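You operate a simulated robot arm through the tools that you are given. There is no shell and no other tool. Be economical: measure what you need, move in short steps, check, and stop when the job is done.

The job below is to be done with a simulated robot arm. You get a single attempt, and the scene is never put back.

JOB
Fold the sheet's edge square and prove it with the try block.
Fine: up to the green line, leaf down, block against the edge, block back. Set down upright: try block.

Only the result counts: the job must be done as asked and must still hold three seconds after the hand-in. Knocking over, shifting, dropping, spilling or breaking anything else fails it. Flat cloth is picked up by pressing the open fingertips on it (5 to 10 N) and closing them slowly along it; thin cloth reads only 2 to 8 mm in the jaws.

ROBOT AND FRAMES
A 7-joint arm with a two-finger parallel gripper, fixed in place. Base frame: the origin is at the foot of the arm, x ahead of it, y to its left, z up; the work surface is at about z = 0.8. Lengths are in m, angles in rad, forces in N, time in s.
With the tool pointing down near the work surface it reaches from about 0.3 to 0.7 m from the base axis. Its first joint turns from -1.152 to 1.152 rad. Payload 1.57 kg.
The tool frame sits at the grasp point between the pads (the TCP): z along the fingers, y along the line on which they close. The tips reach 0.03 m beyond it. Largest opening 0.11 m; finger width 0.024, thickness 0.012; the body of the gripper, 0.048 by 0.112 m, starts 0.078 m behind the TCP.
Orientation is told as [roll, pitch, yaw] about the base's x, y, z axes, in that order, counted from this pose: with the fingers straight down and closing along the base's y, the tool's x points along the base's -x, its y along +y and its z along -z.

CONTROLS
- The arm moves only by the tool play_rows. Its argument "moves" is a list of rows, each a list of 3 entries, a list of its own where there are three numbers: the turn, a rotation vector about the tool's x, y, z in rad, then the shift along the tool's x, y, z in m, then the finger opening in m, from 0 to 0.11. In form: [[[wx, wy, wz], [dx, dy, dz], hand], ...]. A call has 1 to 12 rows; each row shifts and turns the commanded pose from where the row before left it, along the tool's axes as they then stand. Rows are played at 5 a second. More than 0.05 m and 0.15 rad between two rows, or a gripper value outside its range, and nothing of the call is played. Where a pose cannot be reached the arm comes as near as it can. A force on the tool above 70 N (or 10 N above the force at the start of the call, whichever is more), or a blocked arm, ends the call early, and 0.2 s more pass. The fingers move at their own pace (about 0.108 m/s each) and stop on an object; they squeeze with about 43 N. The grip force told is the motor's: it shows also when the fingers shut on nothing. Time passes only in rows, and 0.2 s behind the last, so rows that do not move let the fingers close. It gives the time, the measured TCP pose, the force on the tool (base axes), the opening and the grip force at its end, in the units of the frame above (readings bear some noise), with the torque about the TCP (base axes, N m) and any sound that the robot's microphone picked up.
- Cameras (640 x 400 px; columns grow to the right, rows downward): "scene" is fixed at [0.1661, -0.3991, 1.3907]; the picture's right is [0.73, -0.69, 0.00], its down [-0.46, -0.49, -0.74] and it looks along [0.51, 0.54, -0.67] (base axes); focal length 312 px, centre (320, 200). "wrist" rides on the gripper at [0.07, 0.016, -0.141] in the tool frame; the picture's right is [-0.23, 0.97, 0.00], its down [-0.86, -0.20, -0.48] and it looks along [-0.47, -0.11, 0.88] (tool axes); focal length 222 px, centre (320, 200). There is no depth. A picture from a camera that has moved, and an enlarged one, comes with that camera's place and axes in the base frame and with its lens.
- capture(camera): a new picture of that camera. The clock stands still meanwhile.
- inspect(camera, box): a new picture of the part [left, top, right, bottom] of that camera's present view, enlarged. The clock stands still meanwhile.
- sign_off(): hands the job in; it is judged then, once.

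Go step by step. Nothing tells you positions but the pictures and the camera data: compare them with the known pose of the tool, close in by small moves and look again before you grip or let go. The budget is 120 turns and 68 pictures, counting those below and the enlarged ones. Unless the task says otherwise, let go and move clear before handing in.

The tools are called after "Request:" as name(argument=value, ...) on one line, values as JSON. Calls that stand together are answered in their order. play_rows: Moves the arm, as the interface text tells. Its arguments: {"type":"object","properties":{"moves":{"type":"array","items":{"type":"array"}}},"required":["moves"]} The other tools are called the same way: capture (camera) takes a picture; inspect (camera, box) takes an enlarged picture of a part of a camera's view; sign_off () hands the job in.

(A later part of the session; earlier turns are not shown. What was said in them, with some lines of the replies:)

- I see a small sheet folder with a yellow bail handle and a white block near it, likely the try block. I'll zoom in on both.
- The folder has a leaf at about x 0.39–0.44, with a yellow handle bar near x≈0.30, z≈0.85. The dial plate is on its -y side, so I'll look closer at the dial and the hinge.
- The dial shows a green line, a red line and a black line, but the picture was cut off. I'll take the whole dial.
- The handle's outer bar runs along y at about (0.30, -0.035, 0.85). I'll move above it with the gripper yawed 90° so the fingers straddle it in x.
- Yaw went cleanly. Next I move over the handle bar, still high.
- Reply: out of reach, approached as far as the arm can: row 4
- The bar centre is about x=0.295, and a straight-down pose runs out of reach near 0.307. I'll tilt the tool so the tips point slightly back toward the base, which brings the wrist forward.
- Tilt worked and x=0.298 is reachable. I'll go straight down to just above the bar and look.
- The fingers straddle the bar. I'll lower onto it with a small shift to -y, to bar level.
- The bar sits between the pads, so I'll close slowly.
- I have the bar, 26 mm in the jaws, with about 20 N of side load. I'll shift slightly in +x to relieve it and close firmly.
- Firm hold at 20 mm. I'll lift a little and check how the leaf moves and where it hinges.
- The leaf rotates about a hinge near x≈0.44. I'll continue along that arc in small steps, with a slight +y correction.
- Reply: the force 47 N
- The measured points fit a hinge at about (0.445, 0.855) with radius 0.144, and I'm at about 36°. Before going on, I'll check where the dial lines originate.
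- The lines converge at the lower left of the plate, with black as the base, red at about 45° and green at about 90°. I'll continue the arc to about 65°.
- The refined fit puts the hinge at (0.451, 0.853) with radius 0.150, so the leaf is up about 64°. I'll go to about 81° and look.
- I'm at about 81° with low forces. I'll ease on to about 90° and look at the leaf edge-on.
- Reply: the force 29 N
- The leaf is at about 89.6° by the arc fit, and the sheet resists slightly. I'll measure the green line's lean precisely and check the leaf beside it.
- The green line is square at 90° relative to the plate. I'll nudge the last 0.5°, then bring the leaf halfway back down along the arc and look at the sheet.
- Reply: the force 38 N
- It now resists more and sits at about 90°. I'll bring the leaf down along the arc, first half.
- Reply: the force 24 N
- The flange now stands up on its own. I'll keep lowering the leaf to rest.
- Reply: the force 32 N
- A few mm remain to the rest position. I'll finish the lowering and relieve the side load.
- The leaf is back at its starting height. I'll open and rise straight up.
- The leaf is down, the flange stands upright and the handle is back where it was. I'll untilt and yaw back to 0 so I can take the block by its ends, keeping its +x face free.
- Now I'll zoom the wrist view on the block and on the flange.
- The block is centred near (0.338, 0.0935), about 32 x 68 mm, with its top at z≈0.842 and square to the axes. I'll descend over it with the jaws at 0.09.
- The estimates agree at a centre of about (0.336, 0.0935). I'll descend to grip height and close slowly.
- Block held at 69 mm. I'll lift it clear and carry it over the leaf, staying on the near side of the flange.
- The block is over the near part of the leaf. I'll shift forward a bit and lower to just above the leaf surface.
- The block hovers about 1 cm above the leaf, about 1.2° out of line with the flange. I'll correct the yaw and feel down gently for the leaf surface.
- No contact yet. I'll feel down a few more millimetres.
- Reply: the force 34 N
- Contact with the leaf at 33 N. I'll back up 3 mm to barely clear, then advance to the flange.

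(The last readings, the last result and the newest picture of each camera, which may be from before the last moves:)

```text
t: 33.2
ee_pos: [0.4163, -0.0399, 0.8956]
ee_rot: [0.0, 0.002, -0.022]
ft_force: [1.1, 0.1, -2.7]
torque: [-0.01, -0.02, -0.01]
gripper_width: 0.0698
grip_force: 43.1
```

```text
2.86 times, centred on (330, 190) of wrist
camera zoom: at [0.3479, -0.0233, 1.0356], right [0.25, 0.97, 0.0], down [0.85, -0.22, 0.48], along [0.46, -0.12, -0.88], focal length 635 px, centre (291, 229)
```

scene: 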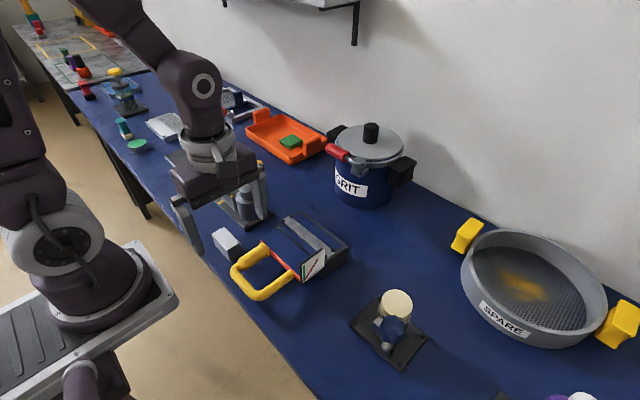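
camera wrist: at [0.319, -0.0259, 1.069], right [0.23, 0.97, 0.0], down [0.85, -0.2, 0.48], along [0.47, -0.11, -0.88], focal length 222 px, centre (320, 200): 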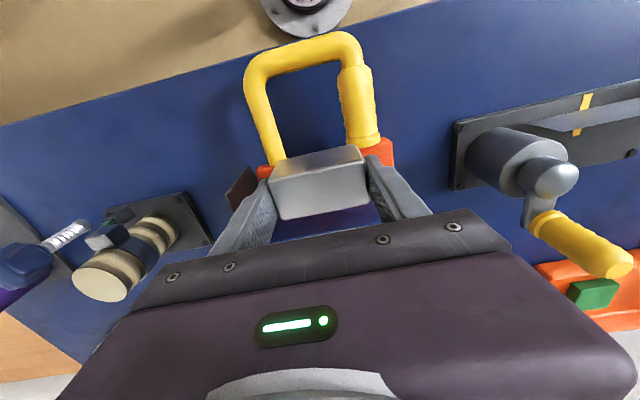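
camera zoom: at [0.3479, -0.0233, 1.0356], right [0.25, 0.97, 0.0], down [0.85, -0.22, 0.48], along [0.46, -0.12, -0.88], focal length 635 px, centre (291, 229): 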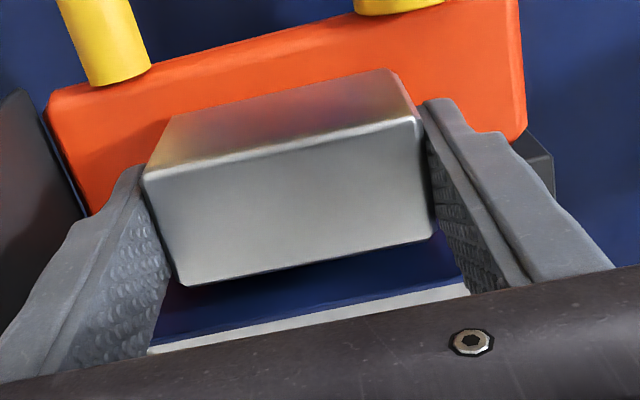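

The gap to the flange looks about 1 cm. I'll advance slowly, watching force.

Request:
play_rows(moves=[[[0, 0, 0], [-0.002, 0, 0], 0.06], [[0, 0, 0], [-0.002, 0, 0], 0.06], [[0, 0, 0], [-0.002, 0, 0], 0.06], [[0, 0, 0], [0, 0, 0], 0.06]])

Request:
play_rows(moves=[[[0, 0, 0], [-0.001, 0, 0], 0.06], [[0, 0, 0], [-0.001, 0, 0], 0.06], [[0, 0, 0], [0, 0, 0], 0.06]])

Request:
inspect(camera="wrist", box=[250, 170, 410, 260])

```text
t: 34.2
ee_pos: [0.42, -0.0392, 0.8946]
ee_rot: [0.001, 0.007, -0.02]
ft_force: [-17.7, 0.9, -0.5]
torque: [0.11, 0.69, 0.62]
gripper_width: 0.0694
grip_force: 43.1
```

```text
t: 35.0
ee_pos: [0.4228, -0.0405, 0.8944]
ee_rot: [0.0, 0.007, -0.019]
ft_force: [-22.9, 0.7, -11.2]
torque: [-0.28, 1.16, 0.84]
gripper_width: 0.0698
grip_force: 43.1
```

```text
4.00 times, centred on (330, 215) of wrist
camera zoom: at [0.3543, -0.0238, 1.0359], right [0.25, 0.97, 0.0], down [0.85, -0.22, 0.47], along [0.46, -0.12, -0.88], focal length 888 px, centre (280, 140)
```

zoom: 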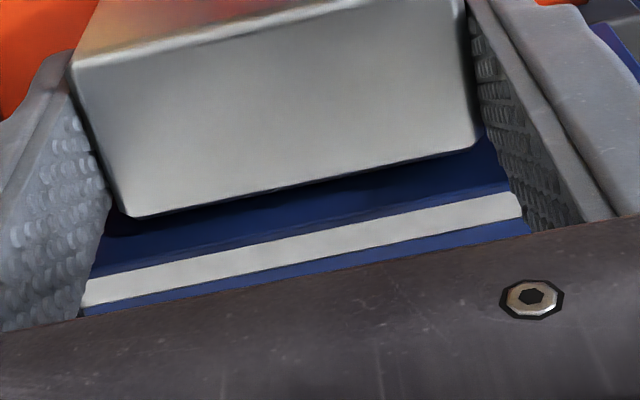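

Contact is low and at the +y end, which suggests the block's bottom is hitting the dark bed lip rather than the flange. I'll back off, raise 8 mm, take out half of the yaw correction and look.

Request:
play_rows(moves=[[[0, 0, 0], [0.006, 0, 0], 0.06], [[0, 0, -0.01], [0, 0, -0.008], 0.06], [[0, 0, 0], [0, 0, 0], 0.06]])

Request:
inspect(camera="scene", box=[275, 205, 325, 265])

Request:
inspect(camera="wrist", box=[250, 140, 410, 260])

```text
t: 35.8
ee_pos: [0.4189, -0.0394, 0.9033]
ee_rot: [-0.001, -0.003, -0.011]
ft_force: [-0.3, 0.3, -2.9]
torque: [0.0, 0.0, 0.01]
gripper_width: 0.0694
grip_force: 42.7
```

```text
6.67 times, centred on (300, 235) of scene
camera zoom: at [0.1661, -0.3991, 1.3907], right [0.73, -0.69, 0.0], down [-0.46, -0.49, -0.74], along [0.51, 0.54, -0.67], focal length 2083 px, centre (453, -33)
```

zoom: 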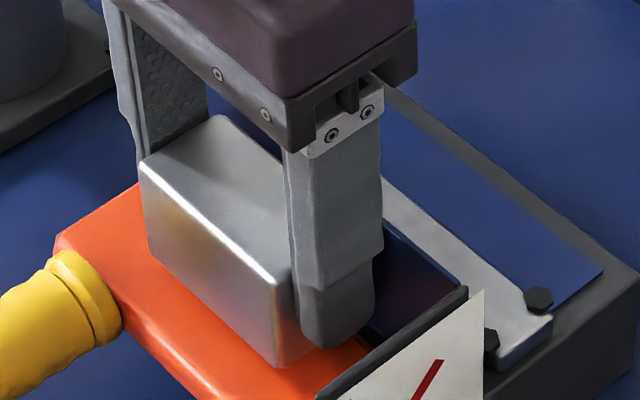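

```text
3.33 times, centred on (330, 200) of wrist
camera zoom: at [0.3503, -0.0243, 1.0433], right [0.24, 0.97, 0.0], down [0.85, -0.21, 0.48], along [0.47, -0.11, -0.88], focal length 740 px, centre (287, 200)
```

zoom: 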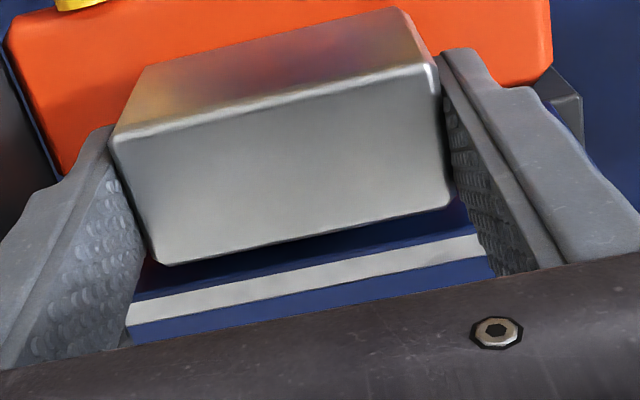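

Block and flange look parallel. I'll advance gently.

Request:
play_rows(moves=[[[0, 0, 0], [-0.002, 0, 0], 0.06], [[0, 0, 0], [-0.002, 0, 0], 0.06], [[0, 0, 0], [-0.001, 0, 0], 0.06], [[0, 0, 0], [0, 0, 0], 0.06]])

```text
t: 36.8
ee_pos: [0.4229, -0.0411, 0.9013]
ee_rot: [0.001, 0.003, -0.01]
ft_force: [-7.3, 3.0, -1.4]
torque: [0.07, 0.32, 0.06]
gripper_width: 0.0697
grip_force: 43.2
```

Light, centred contact, but still at the block's bottom edge. I'll back off, raise 10 mm and touch again to read the flange's profile.

Request:
play_rows(moves=[[[0, 0, 0], [0.004, 0, 0], 0.06], [[0, 0, 0], [0, 0, -0.01], 0.06], [[0, 0, 0], [-0.003, 0, 0], 0.06], [[0, 0, 0], [-0.001, 0, 0], 0.06], [[0, 0, 0], [0, 0, 0], 0.06]])

Request:
play_rows(moves=[[[0, 0, 0], [-0.001, 0, 0], 0.06], [[0, 0, 0], [0, 0, 0], 0.06]])

```text
t: 38.0
ee_pos: [0.4229, -0.04, 0.9129]
ee_rot: [0.0, 0.0, -0.011]
ft_force: [0.6, 0.3, -2.7]
torque: [-0.01, -0.01, -0.02]
gripper_width: 0.0696
grip_force: 43.1
```

```text
t: 38.6
ee_pos: [0.4243, -0.0404, 0.9125]
ee_rot: [-0.001, 0.001, -0.01]
ft_force: [-3.2, 1.4, -4.1]
torque: [0.0, 0.17, 0.1]
gripper_width: 0.0696
grip_force: 43.0
```

Contact is again at the bottom edge and about 1 mm farther forward, so the flange may lean slightly toward +x. I'll back away and look at the flange closely.

Request:
play_rows(moves=[[[0, 0, 0], [0.02, 0, 0], 0.06], [[0, 0, 0], [0.03, 0, -0.03], 0.06], [[0, 0, 0], [0.02, 0.04, -0.02], 0.06], [[0, 0, 0], [0, 0.04, 0], 0.06], [[0, 0, 0], [0, 0.04, 0], 0.06], [[0, 0, 0], [0, 0, 0], 0.06]])

Request:
inspect(camera="scene", box=[283, 205, 323, 235])

Request:
inspect(camera="scene", box=[280, 205, 330, 260])

Request:
capture(camera="wrist")

```text
t: 40.0
ee_pos: [0.3531, 0.0802, 0.9635]
ee_rot: [0.0, 0.0, -0.011]
ft_force: [0.1, 0.4, -1.9]
torque: [-0.03, -0.01, 0.03]
gripper_width: 0.0696
grip_force: 43.2
```

```text
13.33 times, centred on (303, 220) of scene
camera zoom: at [0.1661, -0.3991, 1.3907], right [0.73, -0.69, 0.0], down [-0.46, -0.49, -0.74], along [0.51, 0.54, -0.67], focal length 4167 px, centre (547, -67)
```

zoom: 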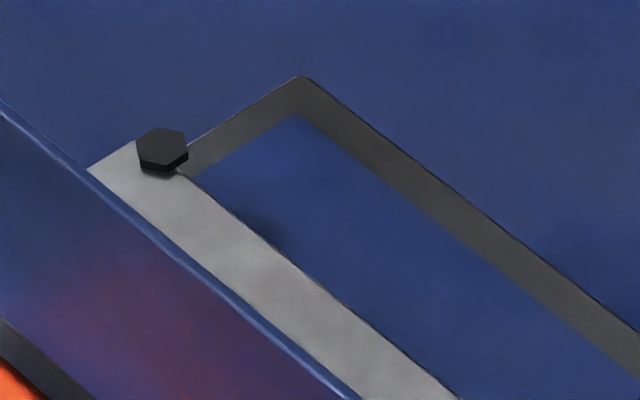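

```text
7.27 times, centred on (305, 232) of scene
camera zoom: at [0.1661, -0.3991, 1.3907], right [0.73, -0.69, 0.0], down [-0.46, -0.49, -0.74], along [0.51, 0.54, -0.67], focal length 2273 px, centre (429, -36)
```

zoom: 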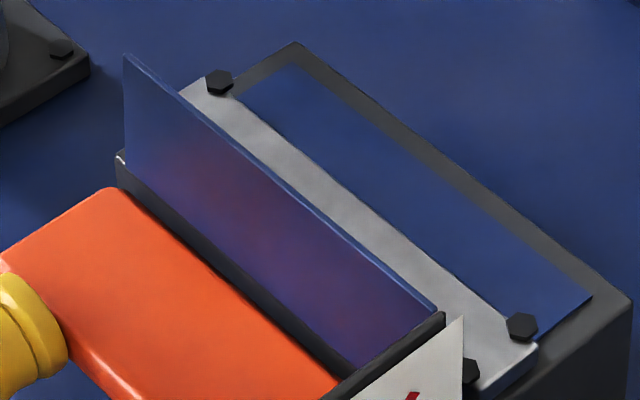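

```text
22 pictures are left
camera wrist: at [0.2841, 0.0968, 1.1049], right [0.24, 0.97, 0.0], down [0.85, -0.21, 0.48], along [0.46, -0.11, -0.88], focal length 222 px, centre (320, 200)
```

wrist: 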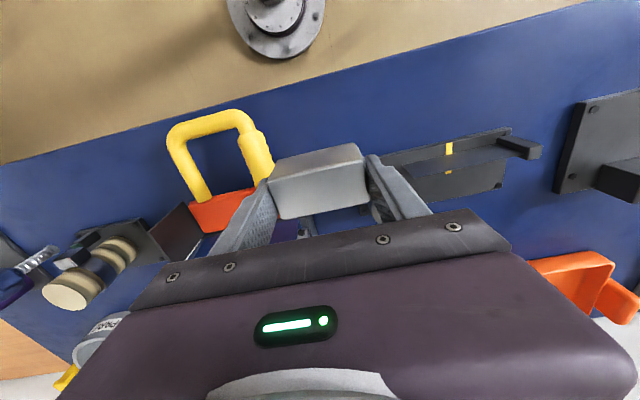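

The scene view hints at a few degrees of lean, but that is within camera error. I'll put the wrist camera directly above the flange plane for a sharper verticality check, keeping the block held high.

Request:
play_rows(moves=[[[0, 0, 0], [0, 0, -0.045], 0.06], [[0, 0, 0], [-0.035, -0.03, 0], 0.06], [[0, 0, 0], [-0.035, -0.03, 0], 0.06], [[0, 0, 0], [-0.035, -0.03, 0], 0.06], [[0, 0, 0], [-0.035, -0.03, 0], 0.06], [[0, 0, 0], [-0.022, -0.0, 0], 0.06], [[0, 0, 0], [0, 0, 0], 0.06]])

Request:
inspect(camera="wrist", box=[230, 40, 390, 140])

```text
t: 41.6
ee_pos: [0.5175, -0.042, 1.0055]
ee_rot: [-0.001, 0.001, -0.01]
ft_force: [-0.5, -0.2, -2.9]
torque: [0.02, -0.05, 0.02]
gripper_width: 0.0696
grip_force: 42.4
```

```text
4.00 times, centred on (310, 90) of wrist
camera zoom: at [0.4484, -0.026, 1.1466], right [0.24, 0.97, 0.0], down [0.85, -0.21, 0.48], along [0.46, -0.11, -0.88], focal length 888 px, centre (360, 640)
```

zoom: 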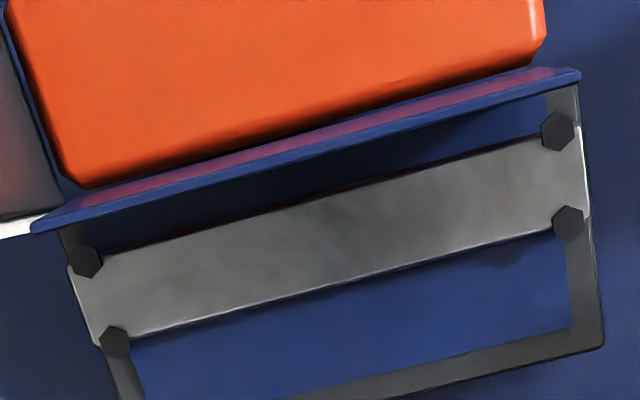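

The wrist view shows the flange's near face, so it leans a few degrees past vertical. I'll zoom on both ends to measure this well.

Request:
inspect(camera="wrist", box=[350, 45, 380, 70])

Request:
inspect(camera="wrist", box=[232, 72, 268, 102])

```text
16.00 times, centred on (365, 58) of wrist
camera zoom: at [0.4484, -0.026, 1.1466], right [0.24, 0.97, 0.0], down [0.85, -0.21, 0.48], along [0.46, -0.11, -0.88], focal length 3554 px, centre (-400, 2480)
```

zoom: 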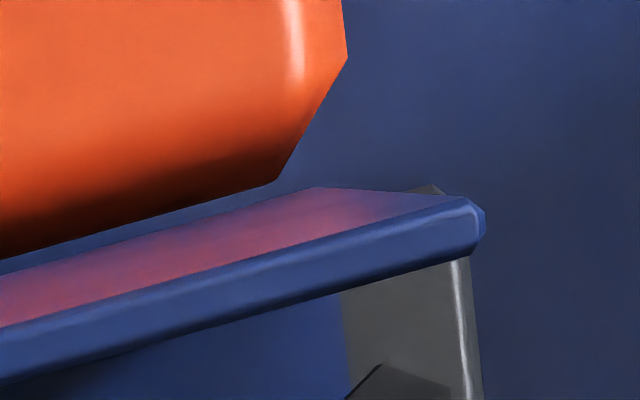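

```text
13.33 times, centred on (250, 87) of wrist
camera zoom: at [0.4484, -0.026, 1.1466], right [0.24, 0.97, 0.0], down [0.85, -0.21, 0.48], along [0.46, -0.11, -0.88], focal length 2962 px, centre (1253, 1707)
```

zoom: 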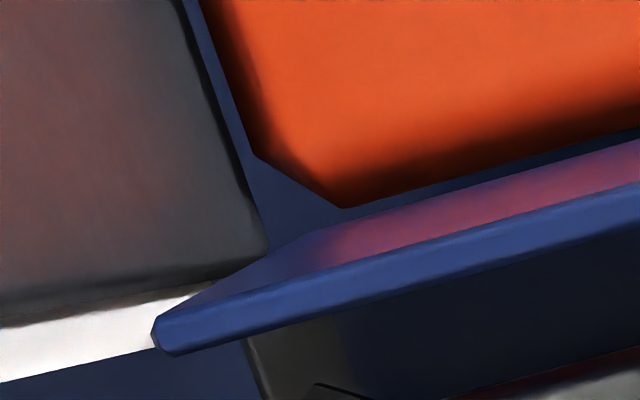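

The flange sits at about 95°, roughly 5° past square. I'll try easing it back: lower the block behind the flange, above the clamp bar, and push its top gently toward -x with the block's vertical face.

Request:
play_rows(moves=[[[0, 0, 0], [0.035, 0, 0], 0.06], [[0, 0, 0], [0.006, 0, 0.03], 0.06], [[0, 0, 0], [0, 0, 0.03], 0.06], [[0, 0, 0], [0, 0, 0.016], 0.06], [[0, 0, 0], [0, 0, 0], 0.06]])

Request:
inspect(camera="scene", box=[270, 180, 350, 260])

Request:
inspect(camera="wrist", box=[200, 60, 440, 230])

```text
t: 42.8
ee_pos: [0.477, -0.0394, 0.9304]
ee_rot: [0.0, 0.0, -0.011]
ft_force: [-0.9, -0.9, -3.1]
torque: [0.0, 0.0, 0.01]
gripper_width: 0.0695
grip_force: 42.8
```

```text
5.00 times, centred on (310, 220) of scene
camera zoom: at [0.1661, -0.3991, 1.3907], right [0.73, -0.69, 0.0], down [-0.46, -0.49, -0.74], along [0.51, 0.54, -0.67], focal length 1562 px, centre (370, 100)
```

zoom: 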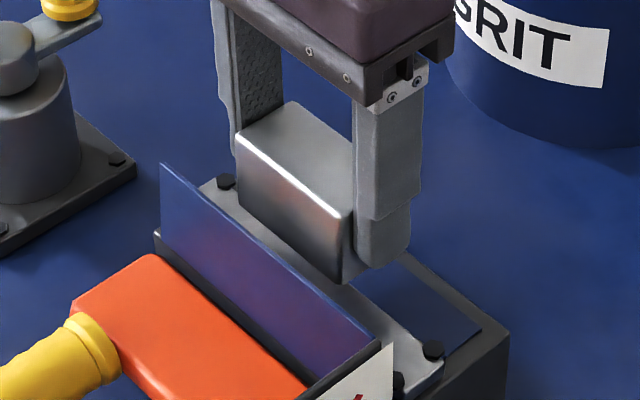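

```text
2.35 times, centred on (320, 145) of wrist
camera zoom: at [0.4078, -0.0242, 1.0714], right [0.24, 0.97, 0.0], down [0.85, -0.21, 0.48], along [0.46, -0.11, -0.88], focal length 523 px, centre (320, 329)
```

zoom: 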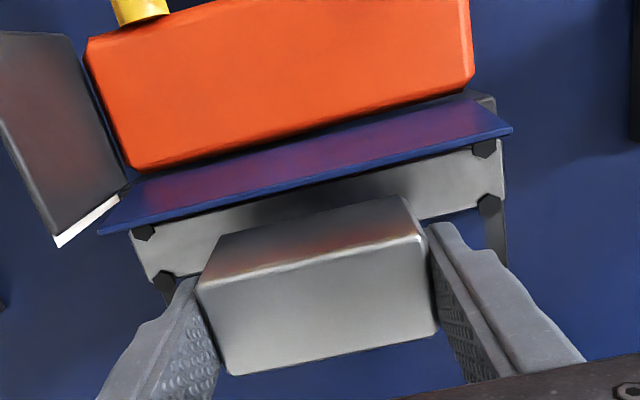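

Position is good. I'll advance toward the flange's back face and feel for contact.

Request:
play_rows(moves=[[[0, 0, 0], [0.006, 0, 0], 0.06], [[0, 0, 0], [0.005, 0, 0], 0.06], [[0, 0, 0], [0.002, 0, 0], 0.06], [[0, 0, 0], [0.002, 0, 0], 0.06], [[0, 0, 0], [0, 0, 0], 0.06]])

```text
t: 44.0
ee_pos: [0.4628, -0.0409, 0.9314]
ee_rot: [-0.001, -0.002, -0.011]
ft_force: [2.8, 0.9, -2.8]
torque: [0.04, -0.12, 0.13]
gripper_width: 0.0694
grip_force: 42.7
```

Light contact at x≈0.463. I'll push on in 1 mm steps.

Request:
play_rows(moves=[[[0, 0, 0], [0.001, 0, 0], 0.06], [[0, 0, 0], [0.001, 0, 0], 0.06], [[0, 0, 0], [0, 0, 0], 0.06]])

Request:
play_rows(moves=[[[0, 0, 0], [0.001, 0, 0], 0.06], [[0, 0, 0], [0.001, 0, 0], 0.06], [[0, 0, 0], [0, 0, 0], 0.06]])

```text
t: 44.8
ee_pos: [0.4599, -0.0398, 0.9318]
ee_rot: [-0.002, -0.002, -0.01]
ft_force: [5.1, -1.7, -1.9]
torque: [-0.11, -0.19, 0.19]
gripper_width: 0.0697
grip_force: 43.5
```

```text
t: 45.6
ee_pos: [0.4566, -0.0403, 0.9313]
ee_rot: [0.0, 0.0, -0.01]
ft_force: [4.7, -0.1, -1.9]
torque: [-0.09, -0.14, 0.2]
gripper_width: 0.0695
grip_force: 43.4
```

The flange yields at a steady 5 N or so, so it can be trued. I'll retreat and re-measure from above.

Request:
play_rows(moves=[[[0, 0, 0], [-0.015, 0, 0], 0.06], [[0, 0, 0], [0, 0, -0.035], 0.06], [[0, 0, 0], [-0.025, 0, -0.035], 0.06], [[0, 0, 0], [-0.02, 0, -0.005], 0.06], [[0, 0, 0], [0, 0, 0], 0.06]])

Request:
inspect(camera="wrist", box=[350, 45, 380, 70])

```text
t: 46.8
ee_pos: [0.5181, -0.0431, 1.0058]
ee_rot: [-0.001, 0.0, -0.01]
ft_force: [0.2, 0.5, -2.5]
torque: [0.01, 0.01, -0.01]
gripper_width: 0.0694
grip_force: 43.1
```

```text
16.00 times, centred on (365, 58) of wrist
camera zoom: at [0.4495, -0.0261, 1.1469], right [0.24, 0.97, 0.0], down [0.85, -0.21, 0.48], along [0.46, -0.11, -0.88], focal length 3554 px, centre (-400, 2480)
```

zoom: 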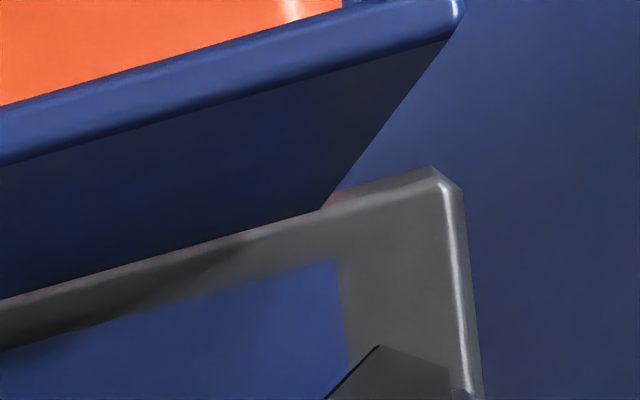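

The flange now leans about 7° the other way, more than I pushed it. I'll wait a second and check whether it is still moving.

Request:
play_rows(moves=[[[0, 0, 0], [0, 0, 0], 0.06], [[0, 0, 0], [0, 0, 0], 0.06], [[0, 0, 0], [0, 0, 0], 0.06], [[0, 0, 0], [0, 0, 0], 0.06], [[0, 0, 0], [0, 0, 0], 0.06]])

Request:
inspect(camera="wrist", box=[345, 40, 385, 70])

```text
t: 48.0
ee_pos: [0.5175, -0.0414, 1.0072]
ee_rot: [0.001, 0.0, -0.01]
ft_force: [0.3, -0.3, -3.0]
torque: [0.0, -0.02, 0.01]
gripper_width: 0.0696
grip_force: 42.8
```

```text
13.33 times, centred on (365, 55) of wrist
camera zoom: at [0.4494, -0.026, 1.1467], right [0.24, 0.97, 0.0], down [0.85, -0.21, 0.48], along [0.46, -0.11, -0.88], focal length 2962 px, centre (-280, 2133)
```

zoom: 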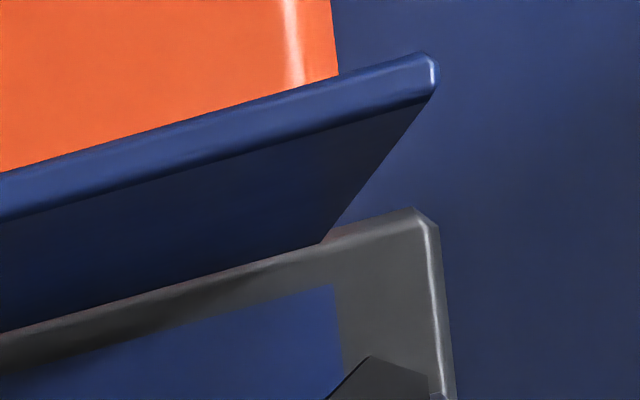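

It's stable now, leaning about 7° toward me, so the fold behaves like a stiff friction hinge. I'll go back to the front side and square it up by slowly pressing the block's upright face against it.

Request:
play_rows(moves=[[[0, 0, 0], [0.04, 0, 0], 0.06], [[0, 0, 0], [0.04, 0, 0], 0.06], [[0, 0, 0], [0.0375, 0, 0], 0.06], [[0, 0, 0], [0, 0, 0.04], 0.06], [[0, 0, 0], [0, 0, 0.04], 0.06], [[0, 0, 0], [0, 0, 0.022], 0.06], [[0, 0, 0], [0, 0, 0], 0.06]])

Request:
play_rows(moves=[[[0, 0, 0], [-0.004, 0, 0], 0.06], [[0, 0, 0], [-0.004, 0, 0], 0.06], [[0, 0, 0], [-0.003, 0, 0], 0.06], [[0, 0, 0], [-0.002, 0, 0], 0.06], [[0, 0, 0], [-0.001, 0, 0], 0.06], [[0, 0, 0], [0, 0, 0], 0.06]])

```text
t: 49.6
ee_pos: [0.3989, -0.0411, 0.9056]
ee_rot: [-0.001, 0.0, -0.011]
ft_force: [-1.0, 0.8, -2.9]
torque: [0.01, 0.01, 0.0]
gripper_width: 0.0693
grip_force: 42.9
```

```text
t: 51.0
ee_pos: [0.4132, -0.0397, 0.9052]
ee_rot: [-0.001, 0.002, -0.011]
ft_force: [0.1, 0.2, -1.9]
torque: [-0.01, -0.03, 0.0]
gripper_width: 0.0696
grip_force: 42.9
```

No contact yet at x=0.413. I'll continue with 1 mm rows.

Request:
play_rows(moves=[[[0, 0, 0], [-0.001, 0, 0], 0.06], [[0, 0, 0], [-0.001, 0, 0], 0.06], [[0, 0, 0], [-0.001, 0, 0], 0.06], [[0, 0, 0], [0, 0, 0], 0.06]])

Request:
play_rows(moves=[[[0, 0, 0], [-0.001, 0, 0], 0.06], [[0, 0, 0], [-0.001, 0, 0], 0.06], [[0, 0, 0], [0, 0, 0], 0.06]])

Request:
play_rows(moves=[[[0, 0, 0], [-0.001, 0, 0], 0.06], [[0, 0, 0], [-0.001, 0, 0], 0.06], [[0, 0, 0], [0, 0, 0], 0.06]])

```text
t: 52.0
ee_pos: [0.4146, -0.04, 0.905]
ee_rot: [0.0, 0.0, -0.011]
ft_force: [-1.1, 1.0, -2.8]
torque: [-0.01, 0.0, 0.08]
gripper_width: 0.0696
grip_force: 42.7
```

```text
t: 52.8
ee_pos: [0.4174, -0.0404, 0.9051]
ee_rot: [0.0, 0.001, -0.011]
ft_force: [-2.7, -0.1, -2.9]
torque: [-0.05, 0.03, 0.09]
gripper_width: 0.0696
grip_force: 42.8
```

```text
t: 53.6
ee_pos: [0.4203, -0.0412, 0.9057]
ee_rot: [0.0, 0.0, -0.01]
ft_force: [-1.5, 0.1, -3.2]
torque: [0.03, -0.03, 0.04]
gripper_width: 0.0695
grip_force: 42.8
```

The flange is being pushed gently at about 2 N, with contact at the top. I'll continue until the bottom also touches.

Request:
play_rows(moves=[[[0, 0, 0], [-0.001, 0, 0], 0.06], [[0, 0, 0], [-0.0005, 0, 0], 0.06], [[0, 0, 0], [0, 0, 0], 0.06]])

Request:
play_rows(moves=[[[0, 0, 0], [-0.0007, 0, 0], 0.06], [[0, 0, 0], [0, 0, 0], 0.06]])

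Request:
inspect(camera="wrist", box=[260, 160, 400, 250])

```text
t: 54.4
ee_pos: [0.4208, -0.0414, 0.905]
ee_rot: [-0.001, 0.0, -0.012]
ft_force: [-5.4, -0.9, -1.1]
torque: [-0.02, 0.21, 0.14]
gripper_width: 0.0695
grip_force: 42.6
```

```text
t: 55.0
ee_pos: [0.4216, -0.0396, 0.9049]
ee_rot: [-0.001, 0.002, -0.012]
ft_force: [-9.2, 3.0, -5.8]
torque: [-0.03, 0.45, 0.39]
gripper_width: 0.0698
grip_force: 43.0
```

```text
4.44 times, centred on (330, 205) of wrist
camera zoom: at [0.3528, -0.0243, 1.0456], right [0.24, 0.97, 0.0], down [0.85, -0.21, 0.48], along [0.46, -0.11, -0.88], focal length 987 px, centre (276, 178)
```

zoom: 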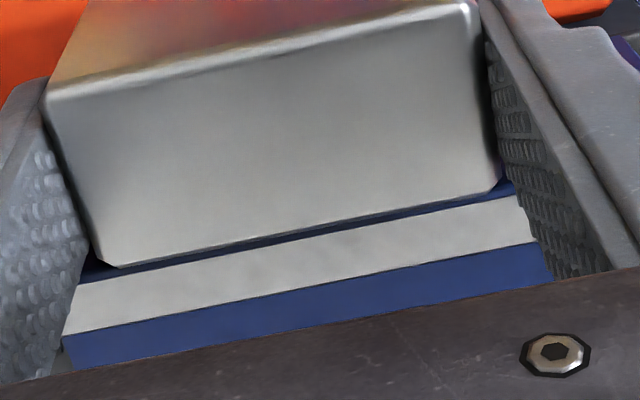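

The block is now flush, touching at the bottom with 9 N. I'll retreat straight back, raise and re-measure the flange from above.

Request:
play_rows(moves=[[[0, 0, 0], [0.002, 0, 0], 0.06], [[0, 0, 0], [0.006, 0, 0], 0.06], [[0, 0, 0], [0.014, 0, 0], 0.06], [[0, 0, 0], [0, 0, -0.04], 0.06], [[0, 0, 0], [0, 0, -0.04], 0.06], [[0, 0, 0], [0, 0, -0.022], 0.06], [[0, 0, 0], [-0.04, 0, 0], 0.06], [[0, 0, 0], [-0.04, 0, 0], 0.06], [[0, 0, 0], [-0.038, 0, 0], 0.06], [[0, 0, 0], [0, 0, 0], 0.06]])

Request:
inspect(camera="wrist", box=[345, 40, 385, 70])

```text
t: 57.2
ee_pos: [0.5205, -0.0424, 1.0073]
ee_rot: [-0.001, 0.001, -0.012]
ft_force: [0.1, -0.3, -3.0]
torque: [0.02, 0.0, -0.04]
gripper_width: 0.0694
grip_force: 43.0
```

```text
13.33 times, centred on (365, 55) of wrist
camera zoom: at [0.4518, -0.0262, 1.1476], right [0.24, 0.97, 0.0], down [0.85, -0.21, 0.48], along [0.46, -0.11, -0.88], focal length 2962 px, centre (-280, 2133)
```

zoom: 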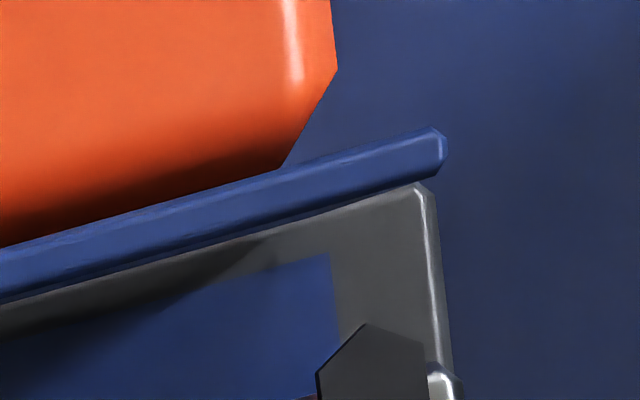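

The flange is now nearly edge-on, about 1–2° from vertical by my measurement, and it is holding. I'll take the block back to its original spot at (0.3364, 0.092).

Request:
play_rows(moves=[[[0, 0, -0.0115], [0.045, 0, 0], 0.06], [[0, 0, 0], [0.045, 0, 0], 0.06], [[0, 0, 0], [0.045, 0, 0], 0.06], [[0, 0, 0], [0.0485, 0, 0], 0.06], [[0, 0, 0], [0, 0.045, 0], 0.06], [[0, 0, 0], [0, 0.045, 0], 0.06], [[0, 0, 0], [0, 0.0435, 0], 0.06], [[0, 0, 0], [0, 0, 0.04], 0.06], [[0, 0, 0], [0, 0, 0.04], 0.06], [[0, 0, 0], [0, 0, 0.04], 0.06], [[0, 0, 0], [0, 0, 0.03], 0.06], [[0, 0, 0], [0, 0, 0], 0.06]])

Request:
inspect(camera="scene", box=[200, 190, 320, 270])

```text
t: 59.8
ee_pos: [0.3378, 0.0943, 0.8576]
ee_rot: [0.001, 0.001, -0.001]
ft_force: [0.0, -0.4, -2.8]
torque: [0.01, -0.01, 0.0]
gripper_width: 0.0696
grip_force: 43.0
```

```text
5.00 times, centred on (260, 230) of scene
camera zoom: at [0.1661, -0.3991, 1.3907], right [0.73, -0.69, 0.0], down [-0.46, -0.49, -0.74], along [0.51, 0.54, -0.67], focal length 1562 px, centre (620, 50)
```

zoom: 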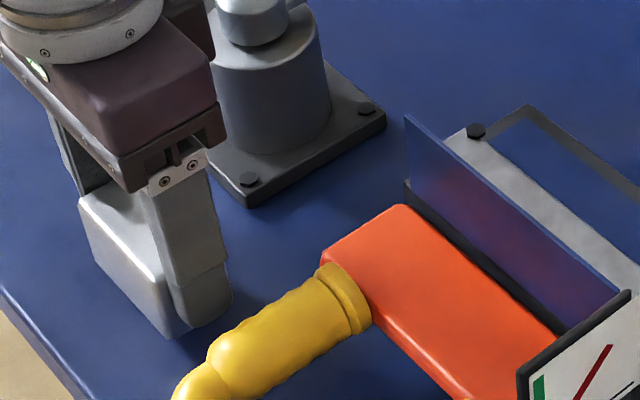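

I'm right above the original spot. I'll lower the last 15 mm gently.

Request:
play_rows(moves=[[[0, 0, 0], [0.001, -0.0015, 0.008], 0.06], [[0, 0, 0], [0, 0, 0.004], 0.06], [[0, 0, 0], [0, 0, 0.002], 0.06], [[0, 0, 0], [0, 0, 0.001], 0.06], [[0, 0, 0], [0, 0, 0], 0.06]])

```text
t: 61.0
ee_pos: [0.333, 0.0924, 0.8418]
ee_rot: [0.0, -0.002, -0.001]
ft_force: [-4.0, 3.4, 67.3]
torque: [-0.08, -0.2, 0.05]
gripper_width: 0.0692
grip_force: 43.0
```

That's pressing hard on the table, so I'll ease up in small steps.

Request:
play_rows(moves=[[[0, 0, 0], [-0.001, 0, -0.002], 0.06], [[0, 0, 0], [0, 0, 0], 0.06]])

```text
t: 61.6
ee_pos: [0.3365, 0.0913, 0.8436]
ee_rot: [0.0, 0.001, 0.0]
ft_force: [0.0, 0.0, -3.1]
torque: [0.01, -0.01, 0.0]
gripper_width: 0.0698
grip_force: 42.9
```

Now it's free again, so the table is within about 1.5 mm. I'll lower 1 mm.

Request:
play_rows(moves=[[[0, 0, 0], [0, 0, 0.0008], 0.06], [[0, 0, 0], [0, 0, 0], 0.06]])

```text
t: 62.2
ee_pos: [0.3346, 0.0919, 0.8423]
ee_rot: [0.0, 0.0, -0.001]
ft_force: [0.1, 0.1, -2.8]
torque: [0.01, 0.02, 0.03]
gripper_width: 0.0695
grip_force: 43.0
```

The gap is under 1 mm. I'll take one more small step, then open slowly to let it settle flat.

Request:
play_rows(moves=[[[0, 0, 0], [0, 0, 0.0005], 0.06], [[0, 0, 0], [0, 0, 0], 0.06]])

Request:
play_rows(moves=[[[0, 0, 0], [0, 0, 0], 0.072], [[0, 0, 0], [0, 0, 0], 0.078], [[0, 0, 0], [0, 0, 0], 0.085], [[0, 0, 0], [0, 0, 0], 0.09], [[0, 0, 0], [0, 0, 0], 0.09], [[0, 0, 0], [0, 0, -0.02], 0.09], [[0, 0, 0], [0, 0, -0.04], 0.09], [[0, 0, 0], [0, 0, -0.045], 0.09], [[0, 0, 0], [0, 0, -0.045], 0.09], [[0, 0, 0], [0, 0, 0], 0.09]])

Request:
inspect(camera="scene", box=[190, 180, 350, 310])

Request:
inspect(camera="wrist", box=[260, 80, 380, 160])

```text
t: 62.8
ee_pos: [0.3349, 0.0915, 0.8435]
ee_rot: [0.001, 0.0, 0.003]
ft_force: [-1.2, 0.7, 11.1]
torque: [-0.12, -0.19, 0.0]
gripper_width: 0.0697
grip_force: 42.4
```

```text
t: 65.0
ee_pos: [0.3335, 0.0913, 0.9952]
ee_rot: [0.0, -0.001, 0.0]
ft_force: [0.6, 0.2, 0.2]
torque: [0.02, -0.02, -0.02]
gripper_width: 0.0901
grip_force: 0.1
```

```text
3.08 times, centred on (270, 245) of scene
camera zoom: at [0.166, -0.3991, 1.3907], right [0.73, -0.69, 0.0], down [-0.46, -0.49, -0.74], along [0.51, 0.54, -0.67], focal length 962 px, centre (474, 62)
```

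zoom: 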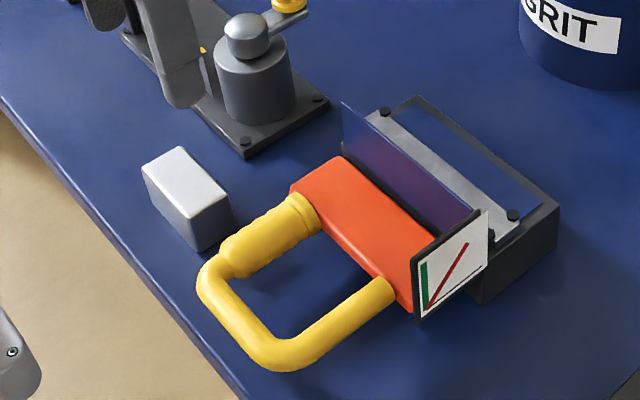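

```text
5.00 times, centred on (320, 120) of wrist
camera zoom: at [0.2649, 0.1057, 1.1355], right [0.23, 0.97, 0.0], down [0.86, -0.2, 0.48], along [0.47, -0.11, -0.88], focal length 1111 px, centre (320, 600)
```

zoom: 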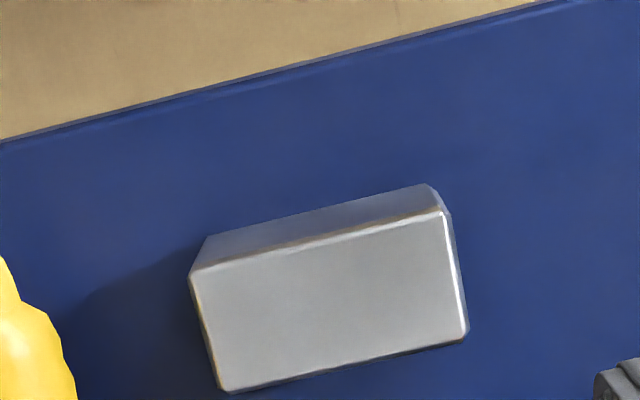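

The block stands upright at its original place, the leaf is down, the flange is upright, and the gripper is open and clear. I'm handing in.

Request:
sign_off()

```text
The job is handed in.
```

I folded the sheet's edge, but it isn't exactly square: at my last check it stood about 2° past upright (±1°).

- **Fold:** I raised the leaf to what I read as the green line and brought it back down. The dial has no pointer, so I judged the angle from the handle's path. I seem to have gone about 5° too far, because the flange first stood near 95°.
- **Correction:** I pushed the flange back from behind with the block, which took it about 7° too far the other way. I then pressed the block's face flat against its front to bring it upright.
- **Block:** I pressed the block against the edge with about 9 N. It is back upright within about 2 mm of where it started.

I didn't re-measure the flange after putting the block back. The leaf is down and the gripper is open and clear.
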